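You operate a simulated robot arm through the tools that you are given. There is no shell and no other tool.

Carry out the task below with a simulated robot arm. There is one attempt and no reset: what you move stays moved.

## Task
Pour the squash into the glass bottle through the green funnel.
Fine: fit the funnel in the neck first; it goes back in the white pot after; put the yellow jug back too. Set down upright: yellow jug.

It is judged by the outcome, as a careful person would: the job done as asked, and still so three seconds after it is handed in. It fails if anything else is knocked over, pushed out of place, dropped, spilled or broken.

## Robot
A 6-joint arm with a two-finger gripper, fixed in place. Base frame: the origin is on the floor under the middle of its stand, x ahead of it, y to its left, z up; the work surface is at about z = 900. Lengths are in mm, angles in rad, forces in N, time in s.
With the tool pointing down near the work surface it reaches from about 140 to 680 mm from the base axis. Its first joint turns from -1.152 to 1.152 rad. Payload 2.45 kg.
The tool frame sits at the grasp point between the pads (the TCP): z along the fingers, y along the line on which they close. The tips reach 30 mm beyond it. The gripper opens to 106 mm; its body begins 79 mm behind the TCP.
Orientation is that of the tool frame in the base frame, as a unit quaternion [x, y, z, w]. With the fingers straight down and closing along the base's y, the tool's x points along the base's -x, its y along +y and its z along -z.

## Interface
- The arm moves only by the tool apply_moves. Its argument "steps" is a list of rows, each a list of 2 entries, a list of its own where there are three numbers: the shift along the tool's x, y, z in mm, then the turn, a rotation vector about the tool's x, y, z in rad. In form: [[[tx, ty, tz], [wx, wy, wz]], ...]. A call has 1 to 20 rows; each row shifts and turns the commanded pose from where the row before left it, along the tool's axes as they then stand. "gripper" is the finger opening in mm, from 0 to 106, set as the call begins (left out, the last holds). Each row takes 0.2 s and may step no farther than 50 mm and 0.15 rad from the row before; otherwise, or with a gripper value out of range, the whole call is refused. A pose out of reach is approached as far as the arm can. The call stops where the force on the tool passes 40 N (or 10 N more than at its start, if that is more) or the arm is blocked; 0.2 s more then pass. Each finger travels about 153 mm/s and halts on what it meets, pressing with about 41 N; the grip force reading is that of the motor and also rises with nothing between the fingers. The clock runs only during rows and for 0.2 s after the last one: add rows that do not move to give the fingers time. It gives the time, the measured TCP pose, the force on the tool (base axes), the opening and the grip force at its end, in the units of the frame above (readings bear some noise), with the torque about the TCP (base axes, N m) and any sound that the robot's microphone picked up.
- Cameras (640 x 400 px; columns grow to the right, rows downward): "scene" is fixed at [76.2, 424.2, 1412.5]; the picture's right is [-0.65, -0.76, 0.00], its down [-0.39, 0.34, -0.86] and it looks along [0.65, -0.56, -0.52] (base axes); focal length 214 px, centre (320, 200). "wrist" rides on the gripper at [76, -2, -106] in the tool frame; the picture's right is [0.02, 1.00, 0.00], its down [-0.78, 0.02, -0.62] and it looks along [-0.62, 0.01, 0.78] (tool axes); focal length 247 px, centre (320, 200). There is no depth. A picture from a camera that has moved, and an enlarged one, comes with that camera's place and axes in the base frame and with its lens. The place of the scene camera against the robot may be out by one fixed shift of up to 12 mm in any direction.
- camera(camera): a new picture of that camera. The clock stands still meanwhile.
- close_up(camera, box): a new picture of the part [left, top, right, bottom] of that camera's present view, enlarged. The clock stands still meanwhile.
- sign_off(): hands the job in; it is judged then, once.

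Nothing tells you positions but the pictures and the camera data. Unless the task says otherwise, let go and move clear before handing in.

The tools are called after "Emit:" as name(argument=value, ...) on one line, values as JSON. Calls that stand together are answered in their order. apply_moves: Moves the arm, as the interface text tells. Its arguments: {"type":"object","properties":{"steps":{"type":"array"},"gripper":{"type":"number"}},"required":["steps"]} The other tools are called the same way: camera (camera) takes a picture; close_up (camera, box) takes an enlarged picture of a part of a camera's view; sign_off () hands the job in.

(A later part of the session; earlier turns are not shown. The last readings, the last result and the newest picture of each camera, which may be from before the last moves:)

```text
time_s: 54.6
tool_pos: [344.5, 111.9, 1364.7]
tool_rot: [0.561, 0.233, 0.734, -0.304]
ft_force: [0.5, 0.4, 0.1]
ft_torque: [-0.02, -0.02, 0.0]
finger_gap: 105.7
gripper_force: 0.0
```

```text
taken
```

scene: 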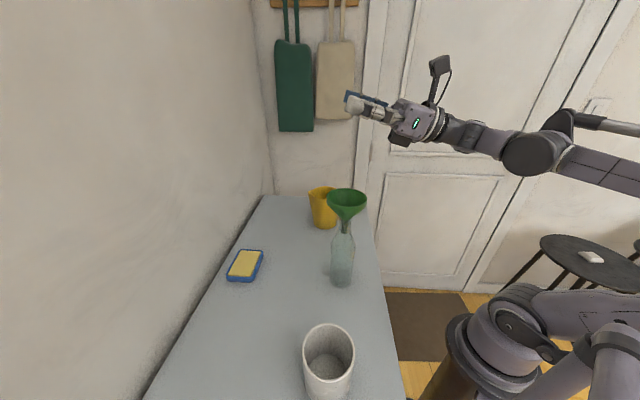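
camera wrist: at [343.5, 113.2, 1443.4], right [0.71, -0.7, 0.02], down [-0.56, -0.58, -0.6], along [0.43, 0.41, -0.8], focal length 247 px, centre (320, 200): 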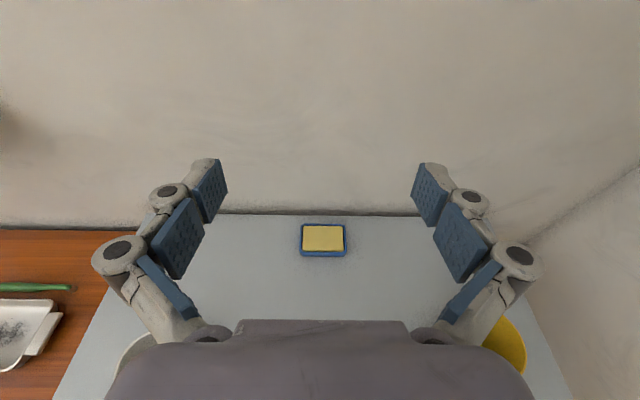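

The whole pour motion is reachable up to 105°. I'll go back the same way to a vertical tool before heading to the jug handle.

Emit:
apply_moves(steps=[[[-6.8, 0, 21.2], [0, -0.1309, 0]], [[-6.8, 0, 21.2], [0, -0.1309, 0]], [[-6.8, 0, 21.2], [0, -0.1309, 0]], [[-6.8, 0, 21.2], [0, -0.1309, 0]], [[-2.5, 0, 19], [0, -0.1309, 0]], [[-2.5, 0, 19], [0, -0.1309, 0]], [[-2.5, 0, 19], [0, -0.1309, 0]], [[-2.5, 0, 19], [0, -0.1309, 0]], [[-26.2, 12, 23.7], [0, 0, 0]], [[-26.2, 12, 23.7], [0, 0, 0]], [[-26.2, 12, 23.7], [0, 0, 0]], [[-26.2, 12, 23.7], [0, 0, 0]], [[0, 0, 0], [0, -0.131, 0]], [[0, 0, 0], [0, -0.131, 0]], [[0, 0, 0], [0, -0.131, 0]], [[0, 0, 0], [0, -0.131, 0]], [[0, 0, 0], [0, -0.131, 0]], [[0, 0, 0], [0, -0.131, 0]], [[0, 0, 0], [0, 0, 0]]])

Emit:
camera(camera="scene")

```text
time_s: 58.6
tool_pos: [477.4, 178.5, 1161.8]
tool_rot: [0.924, 0.383, 0.0, 0.001]
ft_force: [0.6, 0.5, 0.7]
ft_torque: [-0.01, -0.01, 0.0]
finger_gap: 106.1
gripper_force: 0.0
```

```text
taken
```

scene: 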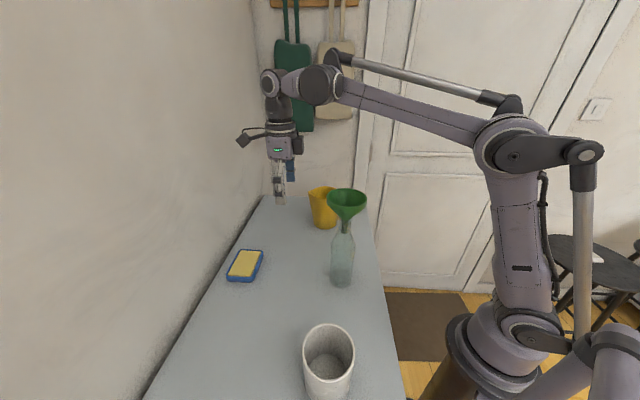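

Emit:
apply_moves(steps=[[[-29, 35.2, 0], [0, 0, 0]], [[-29, 35.2, 0], [0, 0, 0]], [[-29, 35.2, 0], [0, 0, 0]], [[-29, 35.2, 0], [0, 0, 0]], [[-29, 35.2, 0], [0, 0, 0]], [[-29, 35.2, 0], [0, 0, 0]], [[0, 0, 0], [0, 0, -0.1496]], [[0, 0, 0], [0, 0, -0.1496]], [[0, 0, 0], [0, 0, -0.1496]], [[0, 0, 0], [0, 0, -0.1496]], [[0, 0, 0], [0, 0, -0.1496]], [[0, 0, 0], [0, 0, -0.1496]], [[0, 0, 0], [0, 0, -0.1496]], [[0, 0, 0], [0, 0, -0.1496]], [[0, 0, 0], [0, 0, -0.1496]], [[0, 0, 0], [0, 0, -0.1496]], [[0, 0, 0], [0, 0, 0]]])

Emit:
apply_moves(steps=[[[0, 0, 0], [0, 0, -0.1496]], [[0, 0, 0], [0, 0, -0.1496]], [[0, 0, 0], [0, 0, -0.1496]], [[0, 0, 0], [0, 0, -0.1496]], [[0, 0, 0], [0, 0, -0.1496]], [[0, 0, 0], [0, 0, -0.1496]], [[0, 0, 0], [0, 0, -0.1496]], [[0, 0, 0], [0, 0, -0.1496]], [[0, 0, 0], [0, 0, -0.1496]], [[0, 0, 0], [0, 0, -0.1496]], [[0, 0, 0], [0, 0, -0.1496]], [[0, 0, 0], [0, 0, 0]]], gripper=60)

Emit:
camera(camera="wrist")

Emit:
camera(camera="scene")

```text
time_s: 62.2
tool_pos: [504.9, -94.2, 1160.7]
tool_rot: [0.416, 0.91, 0.001, 0.0]
ft_force: [-1.4, 0.5, -0.6]
ft_torque: [-0.02, -0.01, -0.02]
finger_gap: 106.0
gripper_force: 0.1
```

```text
time_s: 64.8
tool_pos: [503.8, -94.9, 1160.9]
tool_rot: [-0.383, 0.924, 0.001, 0.0]
ft_force: [-0.4, -0.2, 0.0]
ft_torque: [-0.01, -0.01, 0.01]
finger_gap: 60.1
gripper_force: 0.0
```

```text
taken
camera wrist: at [451.0, -149.3, 1266.4], right [-0.72, 0.69, 0.0], down [0.54, 0.57, 0.62], along [0.43, 0.45, -0.78], focal length 247 px, centre (320, 200)
```

wrist: 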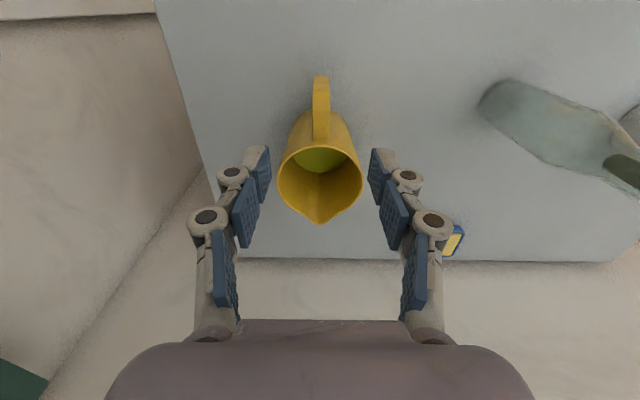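

```text
taken
```

scene: 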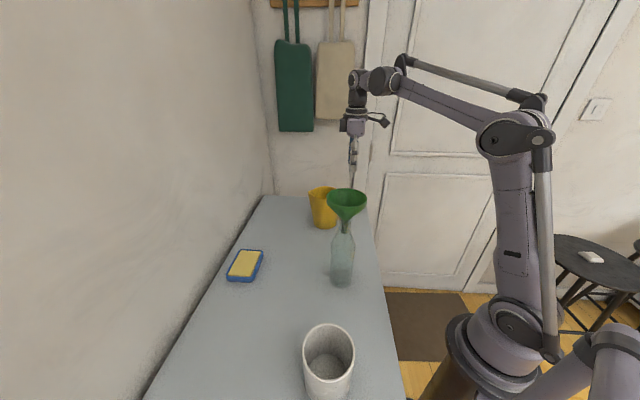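

Emit:
close_up(camera="wrist", box=[250, 50, 390, 230])

Emit:
close_up(camera="scene", box=[300, 130, 380, 240])

```text
2.22 times, centred on (320, 140) of wrist
camera zoom: at [451.0, -149.3, 1266.4], right [-0.72, 0.69, 0.0], down [0.54, 0.57, 0.62], along [0.43, 0.45, -0.78], focal length 549 px, centre (320, 333)
```

zoom: 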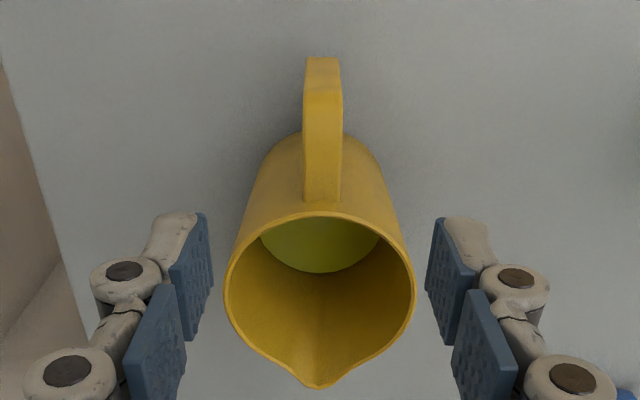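

```text
3.64 times, centred on (340, 185) of scene
camera zoom: at [76.2, 424.2, 1412.5], right [-0.65, -0.76, 0.0], down [-0.39, 0.34, -0.86], along [0.65, -0.56, -0.52], focal length 780 px, centre (247, 254)
```

zoom: 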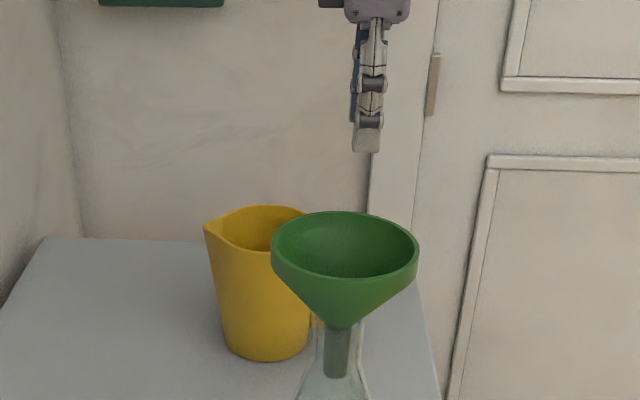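

The handle is centred laterally. I'll shift slightly toward the robot so the fingers straddle the bar, then go down along it.

Emit:
apply_moves(steps=[[[8, -0.5, 0], [0, 0, 0]], [[0, 0, 30], [0, 0, 0]], [[0, 0, 30], [0, 0, 0]], [[0, 0, 30], [0, 0, 0]], [[0, 0, 20], [0, 0, 0]], [[0, 0, 0], [0, 0, 0]], [[0, 0, 0], [0, 0, 0]]])

Emit:
camera(camera="wrist")

Emit:
close_up(camera="wrist", box=[240, 60, 400, 260])

Emit:
close_up(camera="scene", box=[300, 130, 380, 240])

```text
time_s: 66.4
tool_pos: [498.1, -101.8, 1051.3]
tool_rot: [-0.382, 0.924, 0.0, 0.001]
ft_force: [0.7, 0.1, 0.3]
ft_torque: [0.02, 0.05, 0.0]
finger_gap: 60.0
gripper_force: 0.0
```

```text
taken
camera wrist: at [444.8, -156.5, 1156.4], right [-0.72, 0.69, 0.0], down [0.54, 0.57, 0.62], along [0.43, 0.45, -0.78], focal length 247 px, centre (320, 200)
```

wrist: 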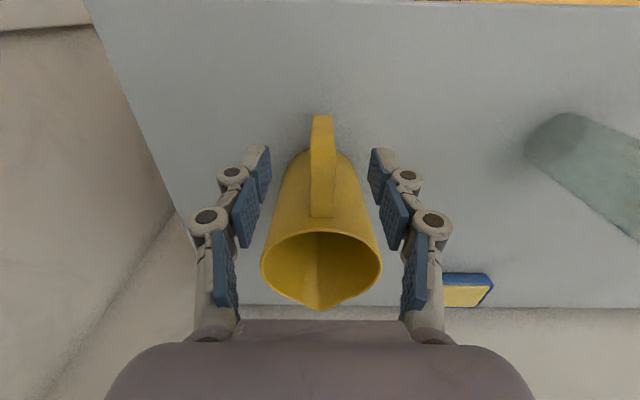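

```text
2.00 times, centred on (320, 160) of wrist
camera zoom: at [444.8, -156.5, 1156.4], right [-0.72, 0.69, 0.0], down [0.54, 0.57, 0.62], along [0.43, 0.45, -0.78], focal length 494 px, centre (320, 280)
```

zoom: 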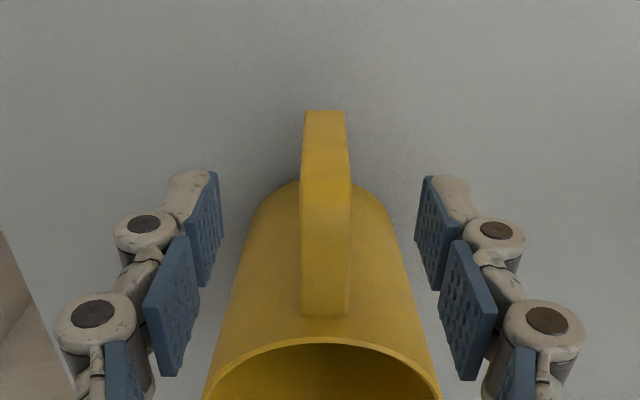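

```text
3.64 times, centred on (340, 185) of scene
camera zoom: at [76.2, 424.2, 1412.5], right [-0.65, -0.76, 0.0], down [-0.39, 0.34, -0.86], along [0.65, -0.56, -0.52], focal length 780 px, centre (247, 254)
```

zoom: 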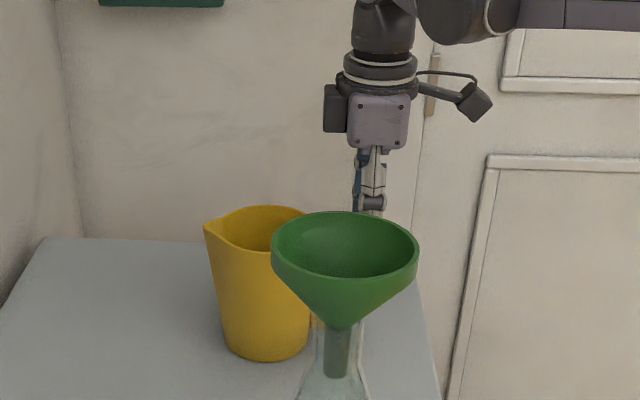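

Emit:
apply_moves(steps=[[[0, 0.5, 20], [0, 0, 0]], [[0, 0, 20], [0, 0, 0]], [[0, 0, 17], [0, 0, 0]], [[0, 0, 0], [0, 0, 0]], [[0, 0, 0], [0, 0, 0]]])

Emit:
camera(camera="wrist")

Emit:
close_up(camera="wrist", box=[240, 60, 400, 260])

Emit:
close_up(camera="scene", box=[300, 150, 380, 260])

```text
time_s: 67.6
tool_pos: [496.6, -100.4, 995.0]
tool_rot: [-0.382, 0.924, 0.0, -0.001]
ft_force: [-0.2, 0.1, -0.3]
ft_torque: [0.0, 0.01, -0.03]
finger_gap: 59.9
gripper_force: 0.1
```

```text
taken
camera wrist: at [444.1, -154.7, 1100.6], right [-0.72, 0.69, 0.0], down [0.54, 0.57, 0.62], along [0.43, 0.45, -0.78], focal length 247 px, centre (320, 200)
```

wrist: 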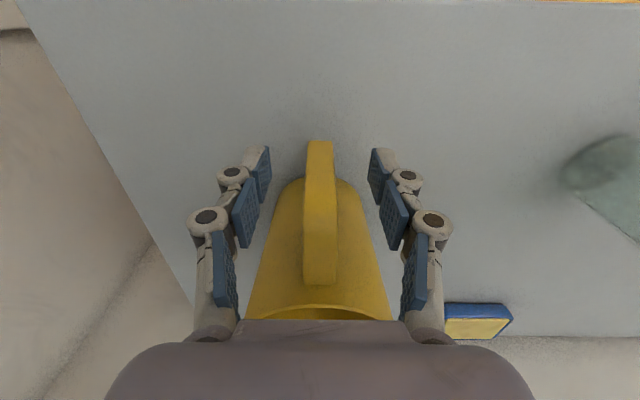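

```text
2.00 times, centred on (320, 160) of wrist
camera zoom: at [444.1, -154.7, 1100.6], right [-0.72, 0.69, 0.0], down [0.54, 0.57, 0.62], along [0.43, 0.45, -0.78], focal length 494 px, centre (320, 280)
```

zoom: 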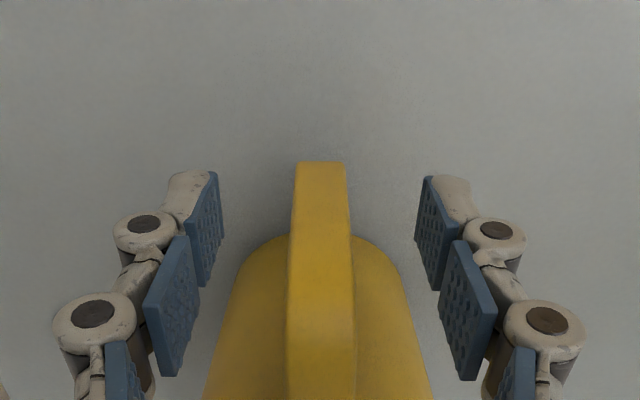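

```text
3.64 times, centred on (340, 205) of scene
camera zoom: at [76.2, 424.2, 1412.5], right [-0.65, -0.76, 0.0], down [-0.39, 0.34, -0.86], along [0.65, -0.56, -0.52], focal length 780 px, centre (247, 182)
```

zoom: 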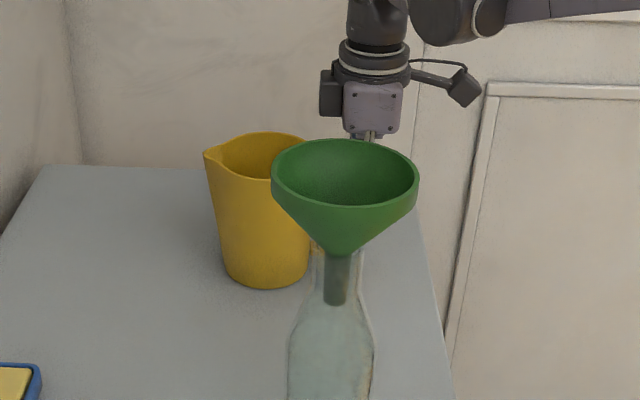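

The fingers straddle the vertical bar of the handle. I'll close on it.

Emit:
apply_moves(steps=[[[0, 0, 0], [0, 0, 0]], [[0, 0, 0], [0, 0, 0]], [[0, 0, 0], [0, 0, 0]], [[0, 0, 0], [0, 0, 0]]], gripper=2)

Emit:
camera(camera="wrist")

Emit:
close_up(camera="wrist", box=[260, 100, 380, 260])

Emit:
close_up(camera="scene", box=[300, 150, 380, 260])

```text
time_s: 68.6
tool_pos: [497.1, -99.2, 995.8]
tool_rot: [-0.382, 0.924, -0.001, -0.001]
ft_force: [-0.8, -0.9, 3.7]
ft_torque: [0.01, 0.08, 0.04]
finger_gap: 17.3
gripper_force: 40.8
```

```text
taken
camera wrist: at [444.0, -154.8, 1100.8], right [-0.72, 0.69, 0.0], down [0.54, 0.57, 0.62], along [0.43, 0.45, -0.78], focal length 247 px, centre (320, 200)
```

wrist: 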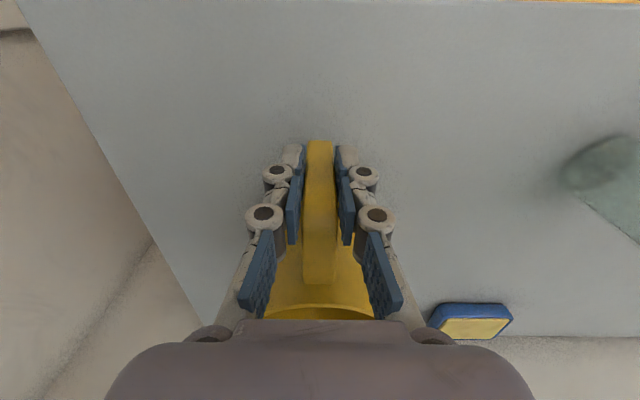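

```text
2.50 times, centred on (320, 180) of wrist
camera zoom: at [444.0, -154.8, 1100.8], right [-0.72, 0.69, 0.0], down [0.54, 0.57, 0.62], along [0.43, 0.45, -0.78], focal length 617 px, centre (320, 250)
```

zoom: 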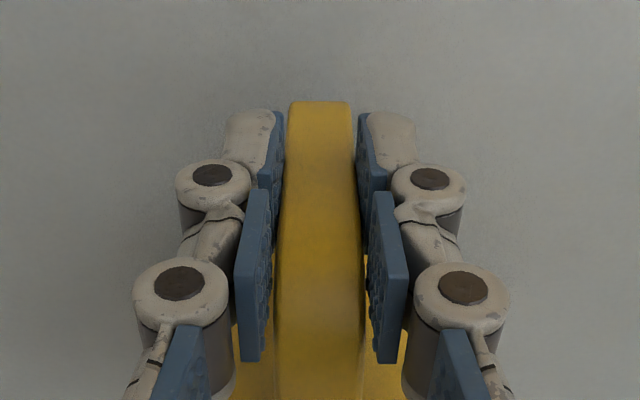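

```text
3.64 times, centred on (340, 205) of scene
camera zoom: at [76.2, 424.2, 1412.5], right [-0.65, -0.76, 0.0], down [-0.39, 0.34, -0.86], along [0.65, -0.56, -0.52], focal length 780 px, centre (247, 182)
```

zoom: 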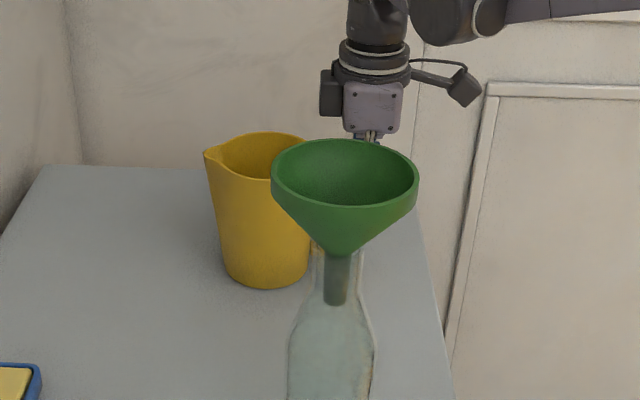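

Gripped at 17.3 mm and 41 N. I'll lift a little and check for slipping or tilting.

Emit:
apply_moves(steps=[[[0, 0, -5], [0, 0, 0]], [[0, 0, -8], [0, 0, 0]], [[0, 0, -10], [0, 0, 0]], [[0, 0, 0], [0, 0, 0]], [[0, 0, 0], [0, 0, 0]]])

Emit:
camera(camera="wrist")

Emit:
close_up(camera="scene", box=[300, 150, 380, 260])

```text
time_s: 69.8
tool_pos: [496.7, -100.1, 1018.2]
tool_rot: [-0.381, 0.924, 0.0, 0.0]
ft_force: [-0.5, 1.0, -3.8]
ft_torque: [-0.22, 0.21, 0.03]
finger_gap: 17.1
gripper_force: 41.0
```

```text
taken
camera wrist: at [444.3, -154.9, 1123.7], right [-0.72, 0.69, 0.0], down [0.54, 0.57, 0.62], along [0.43, 0.45, -0.78], focal length 247 px, centre (320, 200)
```

wrist: 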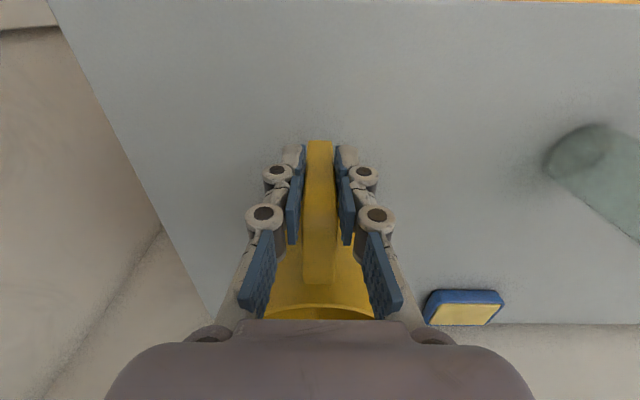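

```text
3.64 times, centred on (340, 205) of scene
camera zoom: at [76.3, 424.2, 1412.5], right [-0.65, -0.76, 0.0], down [-0.39, 0.34, -0.86], along [0.65, -0.56, -0.52], focal length 780 px, centre (247, 182)
```

zoom: 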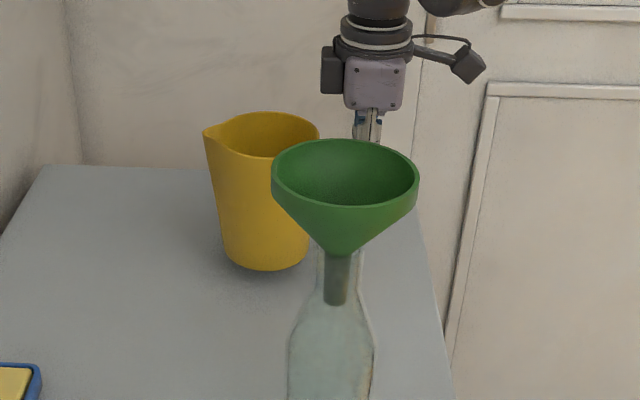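

The jug hangs level with no slip (about 0.39 kg). I'll lift it smoothly while moving a little away from the end wall.

Emit:
apply_moves(steps=[[[0, 0, -15], [0, 0, 0]], [[0, 4, -20], [0, 0, 0]], [[0, 12, -20], [0, 0, 0]], [[0, 14, -20], [0, 0, 0]], [[0, 14, -20], [0, 0, 0]], [[0, 14, -20], [0, 0, 0]], [[0, 14, -18], [0, 0, 0]], [[0, 10, -8], [0, 0, 0]], [[0, 0, 0], [0, 0, 0]]])

Emit:
camera(camera="wrist")

Emit:
camera(camera="scene")

```text
time_s: 71.8
tool_pos: [441.7, -43.0, 1157.7]
tool_rot: [-0.382, 0.924, 0.0, 0.0]
ft_force: [-0.1, -0.5, -3.8]
ft_torque: [-0.21, 0.23, 0.0]
finger_gap: 17.4
gripper_force: 40.5
```

```text
taken
camera wrist: at [387.6, -98.2, 1263.3], right [-0.72, 0.69, 0.0], down [0.54, 0.56, 0.62], along [0.43, 0.45, -0.78], focal length 247 px, centre (320, 200)
```

wrist: 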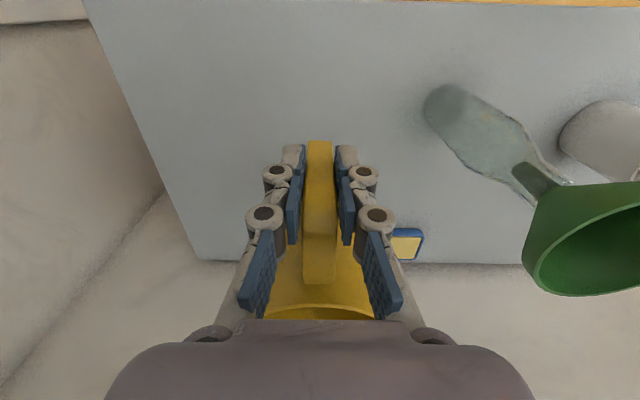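

```text
taken
```

scene: 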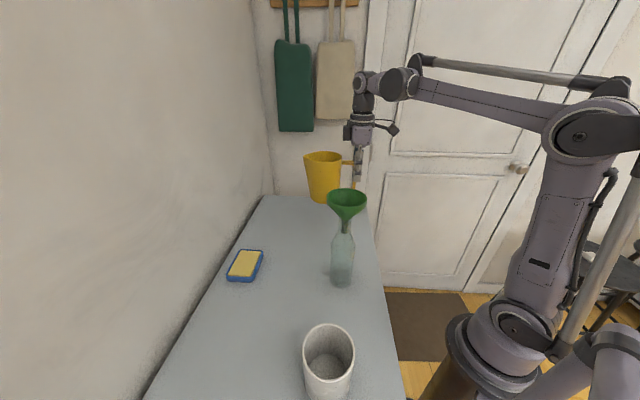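

Emit:
apply_moves(steps=[[[0, 0, 0], [0, 0, 0.06]], [[0, 0, 0], [0, 0, 0.1]], [[0, 0, 0], [0, 0, 0.12]], [[0, 0, 0], [0, 0, 0.12]], [[0, 0, 0], [0, 0, 0.12]], [[0, 0, 0], [0, 0, 0.12]], [[0, 0, 0], [0, 0, 0.12]], [[0, 0, 0], [0, 0, 0.12]], [[0, 0, 0], [0, 0, 0.12]], [[0, 0, 0], [0, 0, 0.12]], [[0, 0, 0], [0, 0, 0.12]], [[0, 0, 0], [0, 0, 0.12]], [[0, 0, 0], [0, 0, 0.12]], [[0, 0, 0], [0, 0, 0.1]], [[0, 0, 0], [0, 0, 0.06]], [[0, 0, 0], [0, 0, 0]]])

Emit:
camera(camera="scene")

```text
time_s: 75.2
tool_pos: [441.4, -41.1, 1158.4]
tool_rot: [0.416, 0.909, 0.0, 0.0]
ft_force: [-0.5, 1.4, -3.2]
ft_torque: [0.22, 0.19, 0.03]
finger_gap: 17.2
gripper_force: 41.1
```

```text
taken
```

scene: 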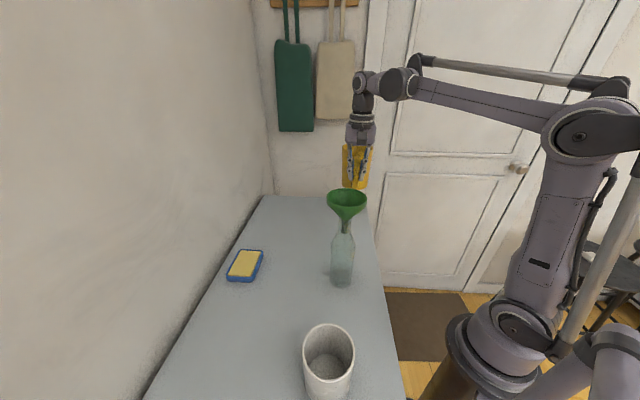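

Emit:
apply_moves(steps=[[[0, 0, 0], [0, 0, 0.06]], [[0, 0, 0], [0, 0, 0.1]], [[0, 0, 0], [0, 0, 0.12]], [[0, 0, 0], [0, 0, 0.12]], [[0, 0, 0], [0, 0, 0.12]], [[0, 0, 0], [0, 0, 0.12]], [[0, 0, 0], [0, 0, 0.12]], [[0, 0, 0], [0, 0, 0.12]], [[0, 0, 0], [0, 0, 0.12]], [[0, 0, 0], [0, 0, 0.12]], [[0, 0, 0], [0, 0, 0.12]], [[0, 0, 0], [0, 0, 0.1]], [[0, 0, 0], [0, 0, 0.1]], [[0, 0, 0], [0, 0, 0.0616]], [[0, 0, 0], [0, 0, 0]]])

Emit:
camera(camera="scene")

Emit:
camera(camera="wrist")

```text
time_s: 78.4
tool_pos: [440.7, -43.9, 1158.2]
tool_rot: [0.925, 0.381, 0.0, 0.0]
ft_force: [0.1, 0.0, -3.7]
ft_torque: [0.22, -0.22, 0.01]
finger_gap: 17.7
gripper_force: 41.1
```

```text
taken
```

scene: 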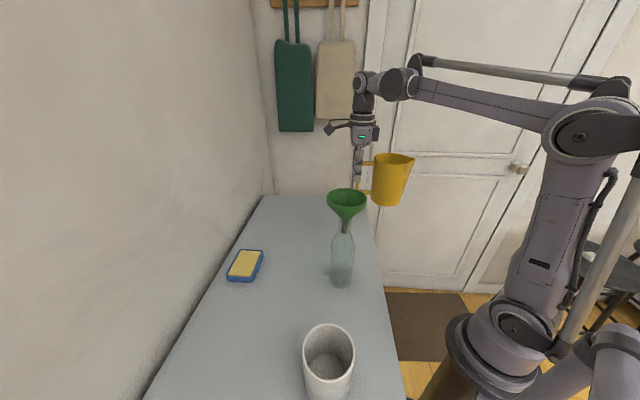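

```text
taken
camera wrist: at [493.6, 12.0, 1263.2], right [0.72, -0.69, 0.0], down [-0.54, -0.56, 0.62], along [-0.43, -0.45, -0.78], focal length 247 px, centre (320, 200)
```

wrist: 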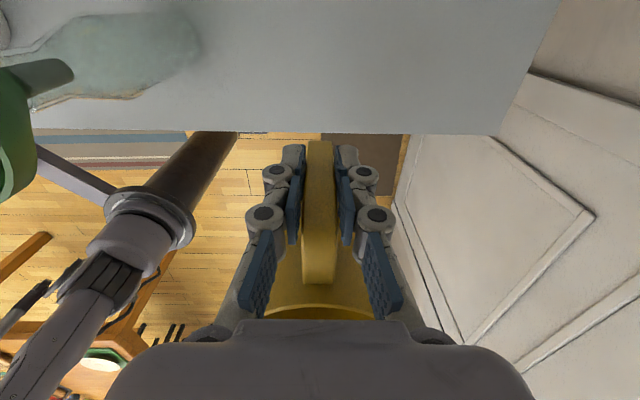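

Emit:
close_up(camera="scene", box=[320, 110, 430, 230])

```text
3.33 times, centred on (375, 170) of scene
camera zoom: at [76.3, 424.2, 1412.5], right [-0.65, -0.76, 0.0], down [-0.39, 0.34, -0.86], along [0.65, -0.56, -0.52], focal length 715 px, centre (137, 300)
```

zoom: 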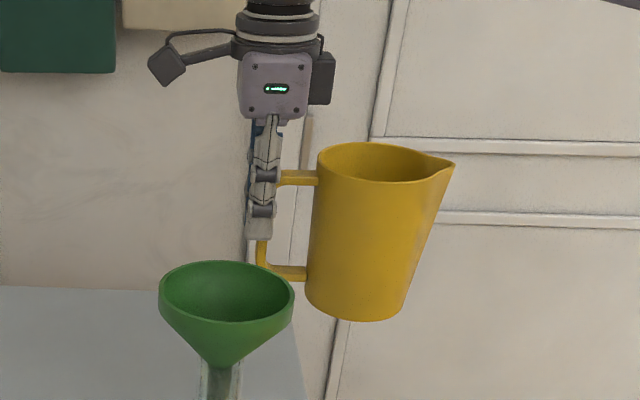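

The jug is level with the spout toward the robot. I'll tilt it to 45° here, which keeps the liquid well inside and shortens the reach, before moving toward the bottle.

Emit:
apply_moves(steps=[[[0, 0, 0], [0, 0.05, 0]], [[0, 0, 0], [0, 0.08, 0]], [[0, 0, 0], [0, 0.1, 0]], [[0, 0, 0], [0, 0.1, 0]], [[0, 0, 0], [0, 0.1, 0]], [[0, 0, 0], [0, 0.1, 0]], [[0, 0, 0], [0, 0.08, 0]], [[0, 0, 0], [0, 0.05, 0]], [[0, 0, 0], [0, 0, 0]]])

Emit:
close_up(camera="scene", box=[320, 80, 450, 230])

Emit:
camera(camera="wrist")

```text
time_s: 80.4
tool_pos: [440.0, -41.9, 1157.6]
tool_rot: [0.874, 0.361, 0.299, -0.124]
ft_force: [0.6, 1.2, -3.8]
ft_torque: [0.12, -0.17, -0.01]
finger_gap: 17.4
gripper_force: 40.8
```

```text
2.67 times, centred on (385, 155) of scene
camera zoom: at [76.3, 424.2, 1412.5], right [-0.65, -0.76, 0.0], down [-0.39, 0.34, -0.86], along [0.65, -0.56, -0.52], focal length 572 px, centre (147, 320)
```

zoom: 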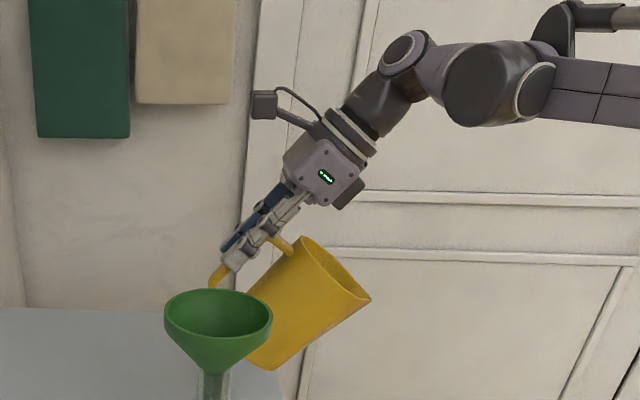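

```text
taken
camera wrist: at [435.6, -45.0, 1287.5], right [0.72, -0.7, 0.01], down [-0.7, -0.72, 0.01], along [0.0, -0.02, -1.0], focal length 247 px, centre (320, 200)
```

wrist: 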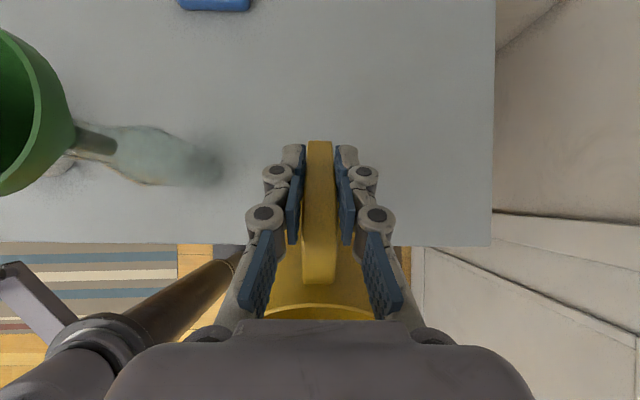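

Emit:
apply_moves(steps=[[[0, 0, 0], [0, 0.0627, 0]], [[8, -1, 1], [0, 0.0627, 0]], [[16, -3, 2], [0, 0, 0]], [[22, -4, 3], [0, 0, 0]], [[22, -4, 3], [0, 0, 0]], [[22, -4, 3], [0, 0, 0]], [[22, -4, 3], [0, 0, 0]], [[22, -4, 3], [0, 0, 0]], [[22, -4, 3], [0, 0, 0]], [[22, -4, 3], [0, 0, 0]], [[22, -4, 3], [0, 0, 0]], [[22, -4, 3], [0, 0, 0]], [[22, -4, 3], [0, 0, 0]], [[18, -2, 2], [0, 0, 0]], [[0, 0, 0], [0, 0, 0]]])

Emit:
camera(camera="scene")

Emit:
close_up(camera="scene", box=[280, 60, 420, 240])

Emit:
camera(camera="wrist")

```text
time_s: 83.6
tool_pos: [559.1, 139.5, 1316.5]
tool_rot: [0.854, 0.353, 0.354, -0.146]
ft_force: [0.3, -0.7, -4.4]
ft_torque: [0.08, -0.07, -0.02]
finger_gap: 17.6
gripper_force: 40.8
```

```text
taken
```

scene: 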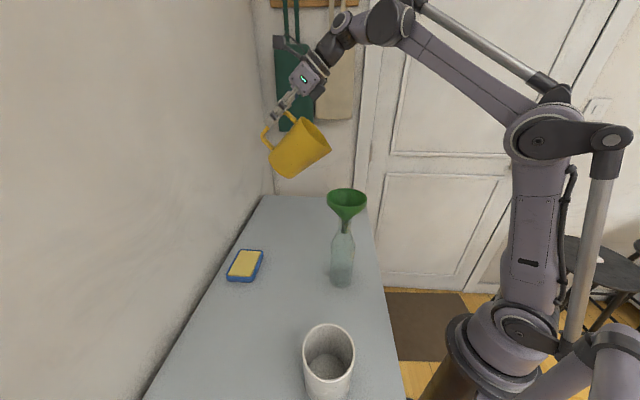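

```text
2.22 times, centred on (350, 150) of scene
camera zoom: at [76.3, 424.2, 1412.5], right [-0.65, -0.76, 0.0], down [-0.39, 0.34, -0.86], along [0.65, -0.56, -0.52], focal length 477 px, centre (253, 311)
```

zoom: 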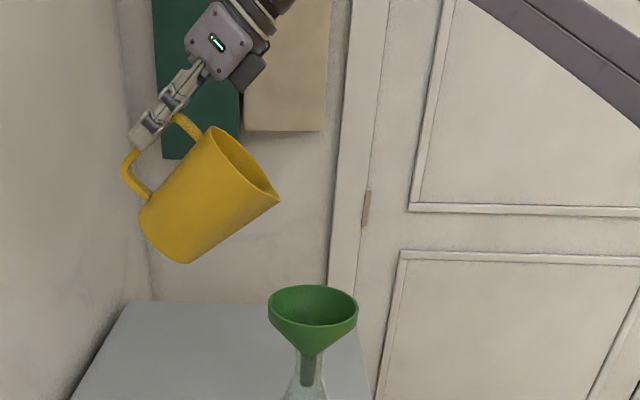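

```text
taken
camera wrist: at [543.2, 126.6, 1445.2], right [0.72, -0.7, 0.02], down [-0.69, -0.71, -0.11], along [0.09, 0.07, -0.99], focal length 247 px, centre (320, 200)
```

wrist: 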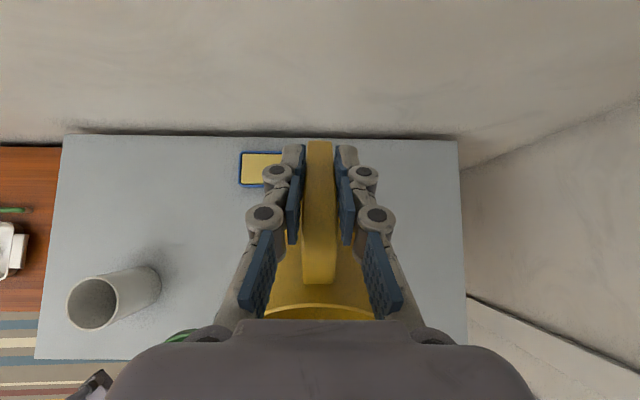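

The jug is at 45°, well clear, and nothing has spilled. I'll move sideways until the spout is above the near side of the funnel, staying high.

Emit:
apply_moves(steps=[[[-1, -8, -1], [0, 0, 0]], [[-2, -16, -2], [0, 0, 0]], [[-2.4, -20, -2.4], [0, 0, 0]], [[-2.4, -20, -2.4], [0, 0, 0]], [[-2.4, -20, -2.4], [0, 0, 0]], [[-2.4, -20, -2.4], [0, 0, 0]], [[-2.4, -16, -2.4], [0, 0, 0]], [[-2, -12, -2], [0, 0, 0]], [[0, 0, 0], [0, 0, 0]], [[0, 0, 0], [0, 0, 0]]])

Emit:
camera(camera="wrist")

Emit:
close_up(camera="scene", box=[270, 60, 420, 260])

```text
time_s: 85.8
tool_pos: [447.5, 215.1, 1318.2]
tool_rot: [0.854, 0.351, 0.354, -0.146]
ft_force: [0.2, -0.8, -4.0]
ft_torque: [0.07, -0.08, -0.01]
finger_gap: 17.5
gripper_force: 40.8
```

```text
taken
camera wrist: at [432.0, 201.3, 1447.5], right [0.72, -0.7, 0.02], down [-0.69, -0.71, -0.11], along [0.09, 0.07, -0.99], focal length 247 px, centre (320, 200)
```

wrist: 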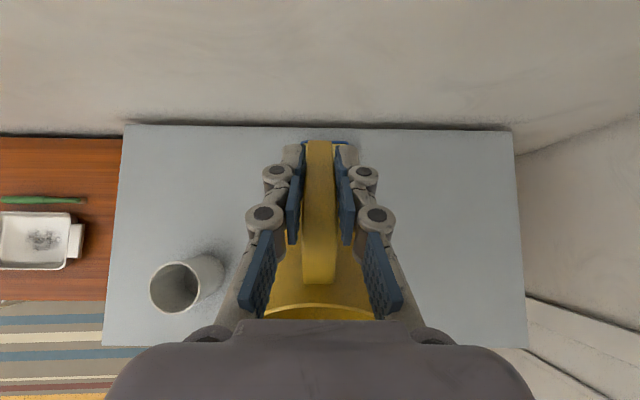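

```text
2.00 times, centred on (345, 160) of scene
camera zoom: at [76.3, 424.2, 1412.5], right [-0.65, -0.76, 0.0], down [-0.39, 0.34, -0.86], along [0.65, -0.56, -0.52], focal length 429 px, centre (270, 280)
```

zoom: 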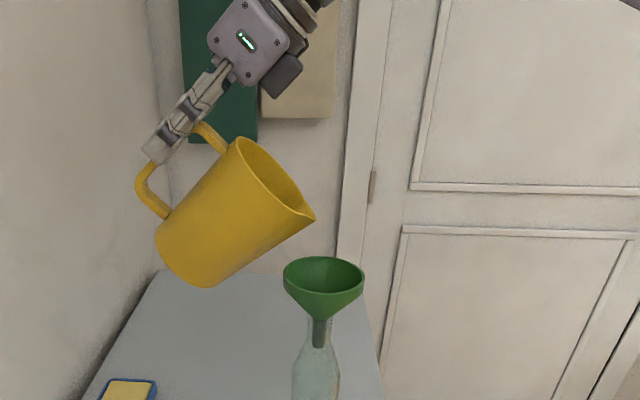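

The spout is above the near half of the funnel and about 70 mm over its rim. I'll bring it closer while tilting slowly to about 57°, still short of pouring.

Emit:
apply_moves(steps=[[[-2.3, 0, -1.9], [0, 0.0262, 0]], [[-2.3, -0.2, -1.95], [0, 0.0262, 0]], [[-2.2, -0.2, -2.0], [0, 0.0262, 0]], [[-2.15, -0.2, -2.1], [0, 0.0262, 0]], [[-2.1, -0.2, -2.1], [0, 0.0262, 0]], [[-2.0, 0, -2.2], [0, 0.0262, 0]], [[-2.0, 0, -2.25], [0, 0.0262, 0]], [[-1.9, 0, -2.3], [0, 0.0262, 0]], [[0, 0, 0], [0, 0, 0]]])

Emit:
camera(camera="wrist")

Emit:
close_up(camera="scene", box=[290, 80, 400, 240])

Emit:
close_up(camera="scene", box=[310, 150, 380, 290])

```text
time_s: 87.8
tool_pos: [429.2, 198.3, 1316.0]
tool_rot: [0.812, 0.335, 0.442, -0.182]
ft_force: [0.3, 0.4, -3.1]
ft_torque: [0.06, -0.03, -0.02]
finger_gap: 17.4
gripper_force: 41.2
```

```text
taken
camera wrist: at [394.7, 166.2, 1436.9], right [0.71, -0.7, 0.02], down [-0.66, -0.68, -0.32], along [0.24, 0.21, -0.95], focal length 247 px, centre (320, 200)
```

wrist: 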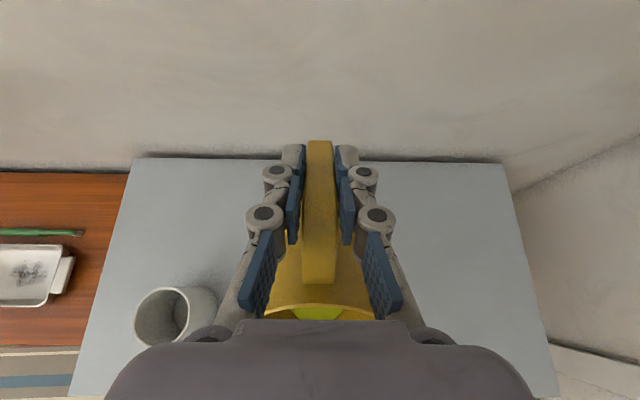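

```text
2.50 times, centred on (345, 160) of scene
camera zoom: at [76.3, 424.2, 1412.5], right [-0.65, -0.76, 0.0], down [-0.39, 0.34, -0.86], along [0.65, -0.56, -0.52], focal length 536 px, centre (258, 300)
```

zoom: 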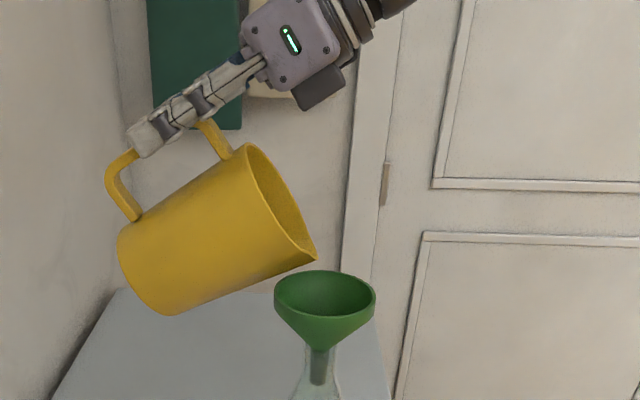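

```text
2.86 times, centred on (345, 220) of scene
camera zoom: at [76.3, 424.2, 1412.5], right [-0.65, -0.76, 0.0], down [-0.39, 0.34, -0.86], along [0.65, -0.56, -0.52], focal length 613 px, centre (249, 143)
```

zoom: 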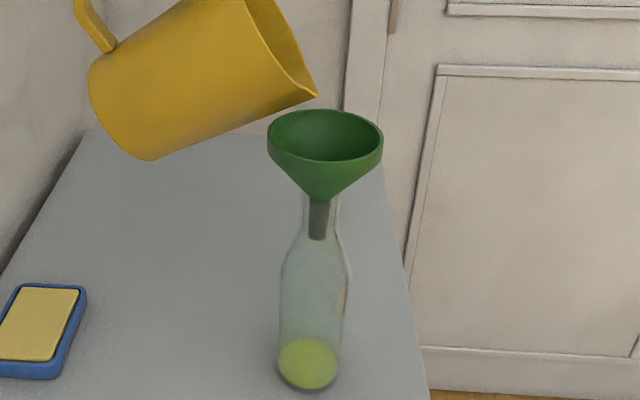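

Squash has already started collecting in the bottle and the spout is well placed over the funnel. I'll continue tilting slowly, keeping the spout fixed over the funnel.

Emit:
apply_moves(steps=[[[0, 0, 0], [0, 0, 0]], [[0, 0, -3.7], [0, 0.0262, 0]], [[0.2, 0, -3.7], [0, 0.0262, 0]], [[0, 0, 0], [0, 0, 0]], [[0.3, 0, -3.7], [0, 0.0262, 0]], [[0.4, 0, -3.65], [0, 0.0262, 0]], [[0, 0, 0], [0, 0, 0]], [[0, 0, 0], [0, 0, 0]]])

Emit:
close_up(camera="scene", box=[290, 80, 400, 240])

Emit:
close_up(camera="scene", box=[310, 150, 380, 290])

```text
time_s: 89.6
tool_pos: [421.3, 189.9, 1323.5]
tool_rot: [0.789, 0.325, 0.483, -0.199]
ft_force: [0.1, -0.1, -2.8]
ft_torque: [0.03, -0.03, 0.02]
finger_gap: 17.4
gripper_force: 41.0
```

```text
2.50 times, centred on (345, 160) of scene
camera zoom: at [76.3, 424.2, 1412.5], right [-0.65, -0.76, 0.0], down [-0.39, 0.34, -0.86], along [0.65, -0.56, -0.52], focal length 536 px, centre (258, 300)
```

zoom: 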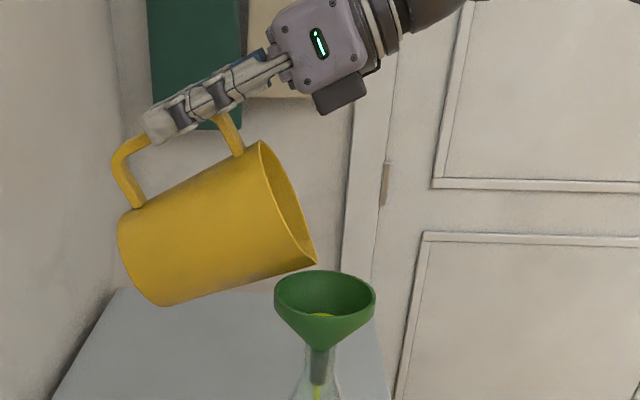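

```text
2.86 times, centred on (345, 220) of scene
camera zoom: at [76.3, 424.2, 1412.5], right [-0.65, -0.76, 0.0], down [-0.39, 0.34, -0.86], along [0.65, -0.56, -0.52], focal length 613 px, centre (249, 143)
```

zoom: 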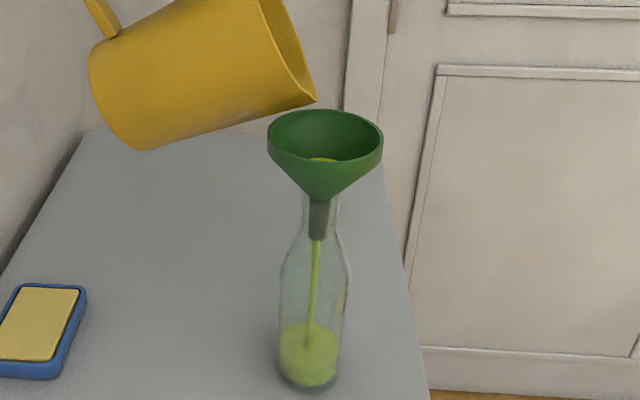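

It's working: squash is in the funnel and streaming into the bottle. I'll continue in small steps with pauses so the funnel can drain.

Emit:
apply_moves(steps=[[[0, 0, 0], [0, 0, 0]], [[0, 0, 0], [0, 0, 0]], [[0, 0, 0], [0, 0, 0]], [[0.5, 0, -3.65], [0, 0.0262, 0]], [[0, 0, 0], [0, 0, 0]], [[0.6, 0, -3.6], [0, 0.0262, 0]], [[0, 0, 0], [0, 0, 0]], [[0, 0, 0], [0, 0, 0]], [[0.7, 0, -3.6], [0, 0.0262, 0]], [[0, 0, 0], [0, 0, 0]], [[0, 0, 0], [0, 0, 0]]])

Emit:
close_up(camera="scene", box=[290, 80, 400, 240])

Emit:
close_up(camera="scene", box=[310, 150, 380, 290])

```text
time_s: 92.0
tool_pos: [414.0, 183.9, 1329.1]
tool_rot: [0.768, 0.317, 0.514, -0.212]
ft_force: [0.2, -0.1, -2.0]
ft_torque: [-0.01, -0.01, 0.01]
finger_gap: 17.1
gripper_force: 40.6
```

```text
2.50 times, centred on (345, 160) of scene
camera zoom: at [76.3, 424.2, 1412.5], right [-0.65, -0.76, 0.0], down [-0.39, 0.34, -0.86], along [0.65, -0.56, -0.52], focal length 536 px, centre (258, 300)
```

zoom: 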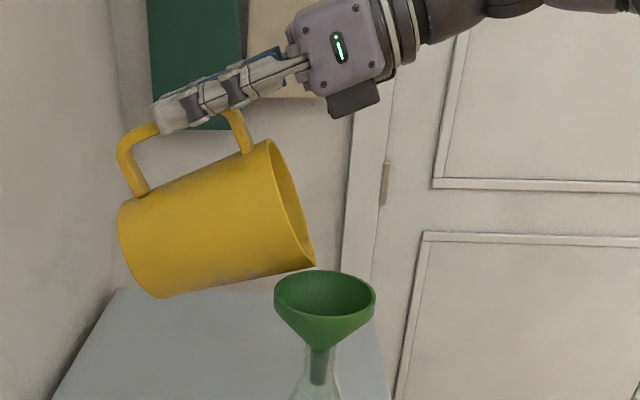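

```text
2.86 times, centred on (345, 220) of scene
camera zoom: at [76.3, 424.2, 1412.5], right [-0.65, -0.76, 0.0], down [-0.39, 0.34, -0.86], along [0.65, -0.56, -0.52], focal length 613 px, centre (249, 143)
```

zoom: 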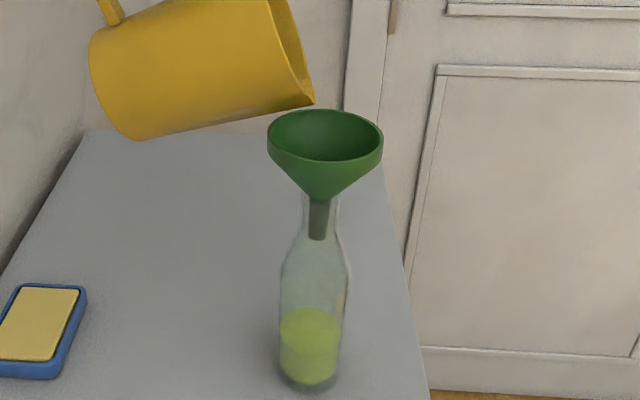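

Emit:
apply_moves(steps=[[[0.8, 0, -3.9], [0, 0.0262, 0]], [[0, 0, 0], [0, 0, 0]], [[0.9, 0, -4.0], [0, 0.0262, 0]], [[0, 0, 0], [0, 0, 0]], [[1.0, 0, -4.1], [0, 0.0262, 0]], [[0, 0, 0], [0, 0, 0]], [[0, 0, 0], [0, 0, 0]], [[1.07, 0, -4.1], [0, 0.0262, 0]], [[0, 0, 0], [0, 0, 0]], [[1.07, 0, -4.1], [0, 0.0262, 0]], [[0, 0, 0], [0, 0, 0]], [[0, 0, 0], [0, 0, 0]]])

Emit:
close_up(camera="scene", box=[290, 80, 400, 240])

Emit:
close_up(camera="scene", box=[310, 150, 380, 290])

```text
time_s: 94.6
tool_pos: [402.2, 172.6, 1342.2]
tool_rot: [0.733, 0.302, 0.564, -0.231]
ft_force: [-0.4, -1.8, -2.2]
ft_torque: [0.0, 0.03, -0.02]
finger_gap: 17.0
gripper_force: 41.5
```

```text
2.50 times, centred on (345, 160) of scene
camera zoom: at [76.3, 424.2, 1412.5], right [-0.65, -0.76, 0.0], down [-0.39, 0.34, -0.86], along [0.65, -0.56, -0.52], focal length 536 px, centre (258, 300)
```

zoom: 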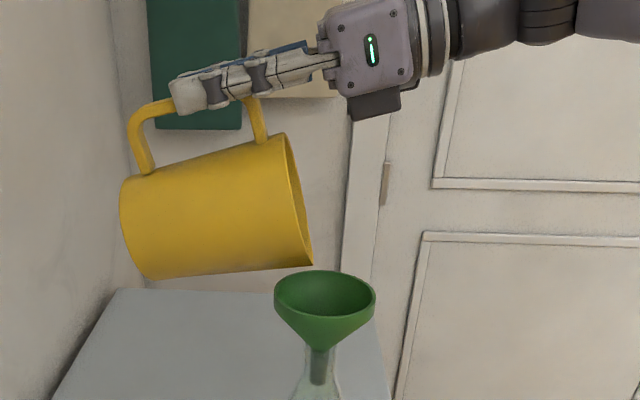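

```text
2.86 times, centred on (345, 220) of scene
camera zoom: at [76.3, 424.2, 1412.5], right [-0.65, -0.76, 0.0], down [-0.39, 0.34, -0.86], along [0.65, -0.56, -0.52], focal length 613 px, centre (249, 143)
```

zoom: 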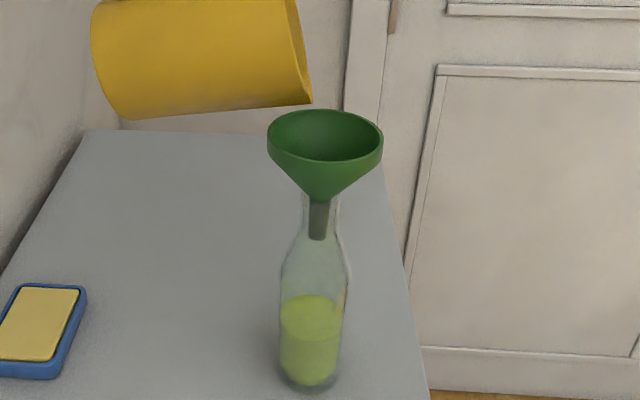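

Emit:
apply_moves(steps=[[[-0.3, 0, -7.5], [0, 0.0262, 0]], [[0, 0, -5.5], [0, 0.0262, 0]], [[0, 0, 0], [0, 0, 0]], [[1.07, 0, -4.1], [0, 0.0262, 0]], [[0, 0, 0], [0, 0, 0]], [[1.07, 0, -4.1], [0, 0.0262, 0]], [[0, 0, 0], [0, 0, 0]], [[1.07, 0, -4.1], [0, 0.0262, 0]], [[0, 0, 0], [0, 0, 0]], [[1.07, 0, -4.1], [0, 0.0262, 0]], [[0, 0, 0], [0, 0, 0]], [[0, 0, 0], [0, 0, 0]]])

Emit:
close_up(camera="scene", box=[290, 80, 400, 240])

Emit:
close_up(camera="scene", box=[310, 150, 380, 290])

```text
time_s: 97.2
tool_pos: [383.0, 151.1, 1352.2]
tool_rot: [0.687, 0.283, 0.619, -0.255]
ft_force: [-0.6, 0.3, -0.7]
ft_torque: [-0.02, 0.03, 0.0]
finger_gap: 17.2
gripper_force: 41.7
```

```text
2.50 times, centred on (345, 160) of scene
camera zoom: at [76.3, 424.2, 1412.5], right [-0.65, -0.76, 0.0], down [-0.39, 0.34, -0.86], along [0.65, -0.56, -0.52], focal length 536 px, centre (258, 300)
```

zoom: 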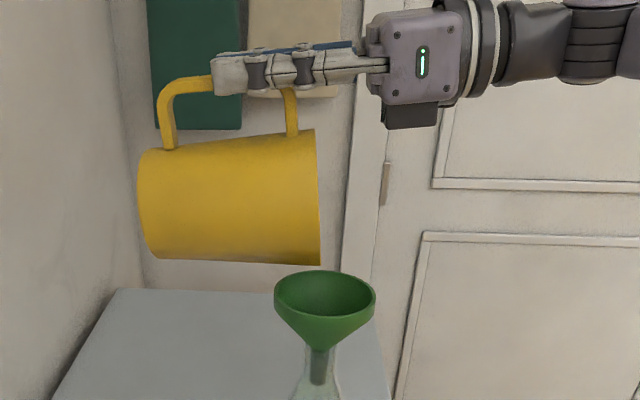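

```text
2.86 times, centred on (345, 220) of scene
camera zoom: at [76.3, 424.2, 1412.5], right [-0.65, -0.76, 0.0], down [-0.39, 0.34, -0.86], along [0.65, -0.56, -0.52], focal length 613 px, centre (249, 143)
```

zoom: 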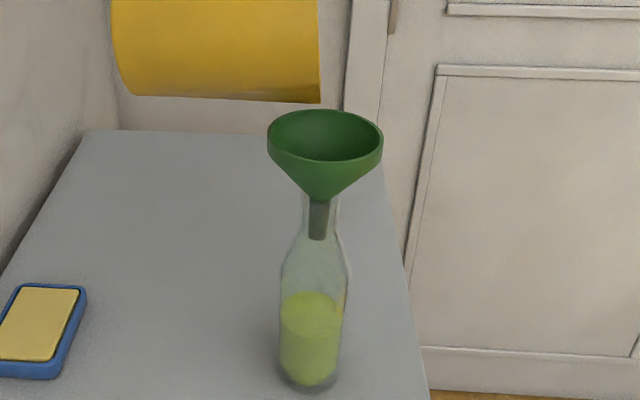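

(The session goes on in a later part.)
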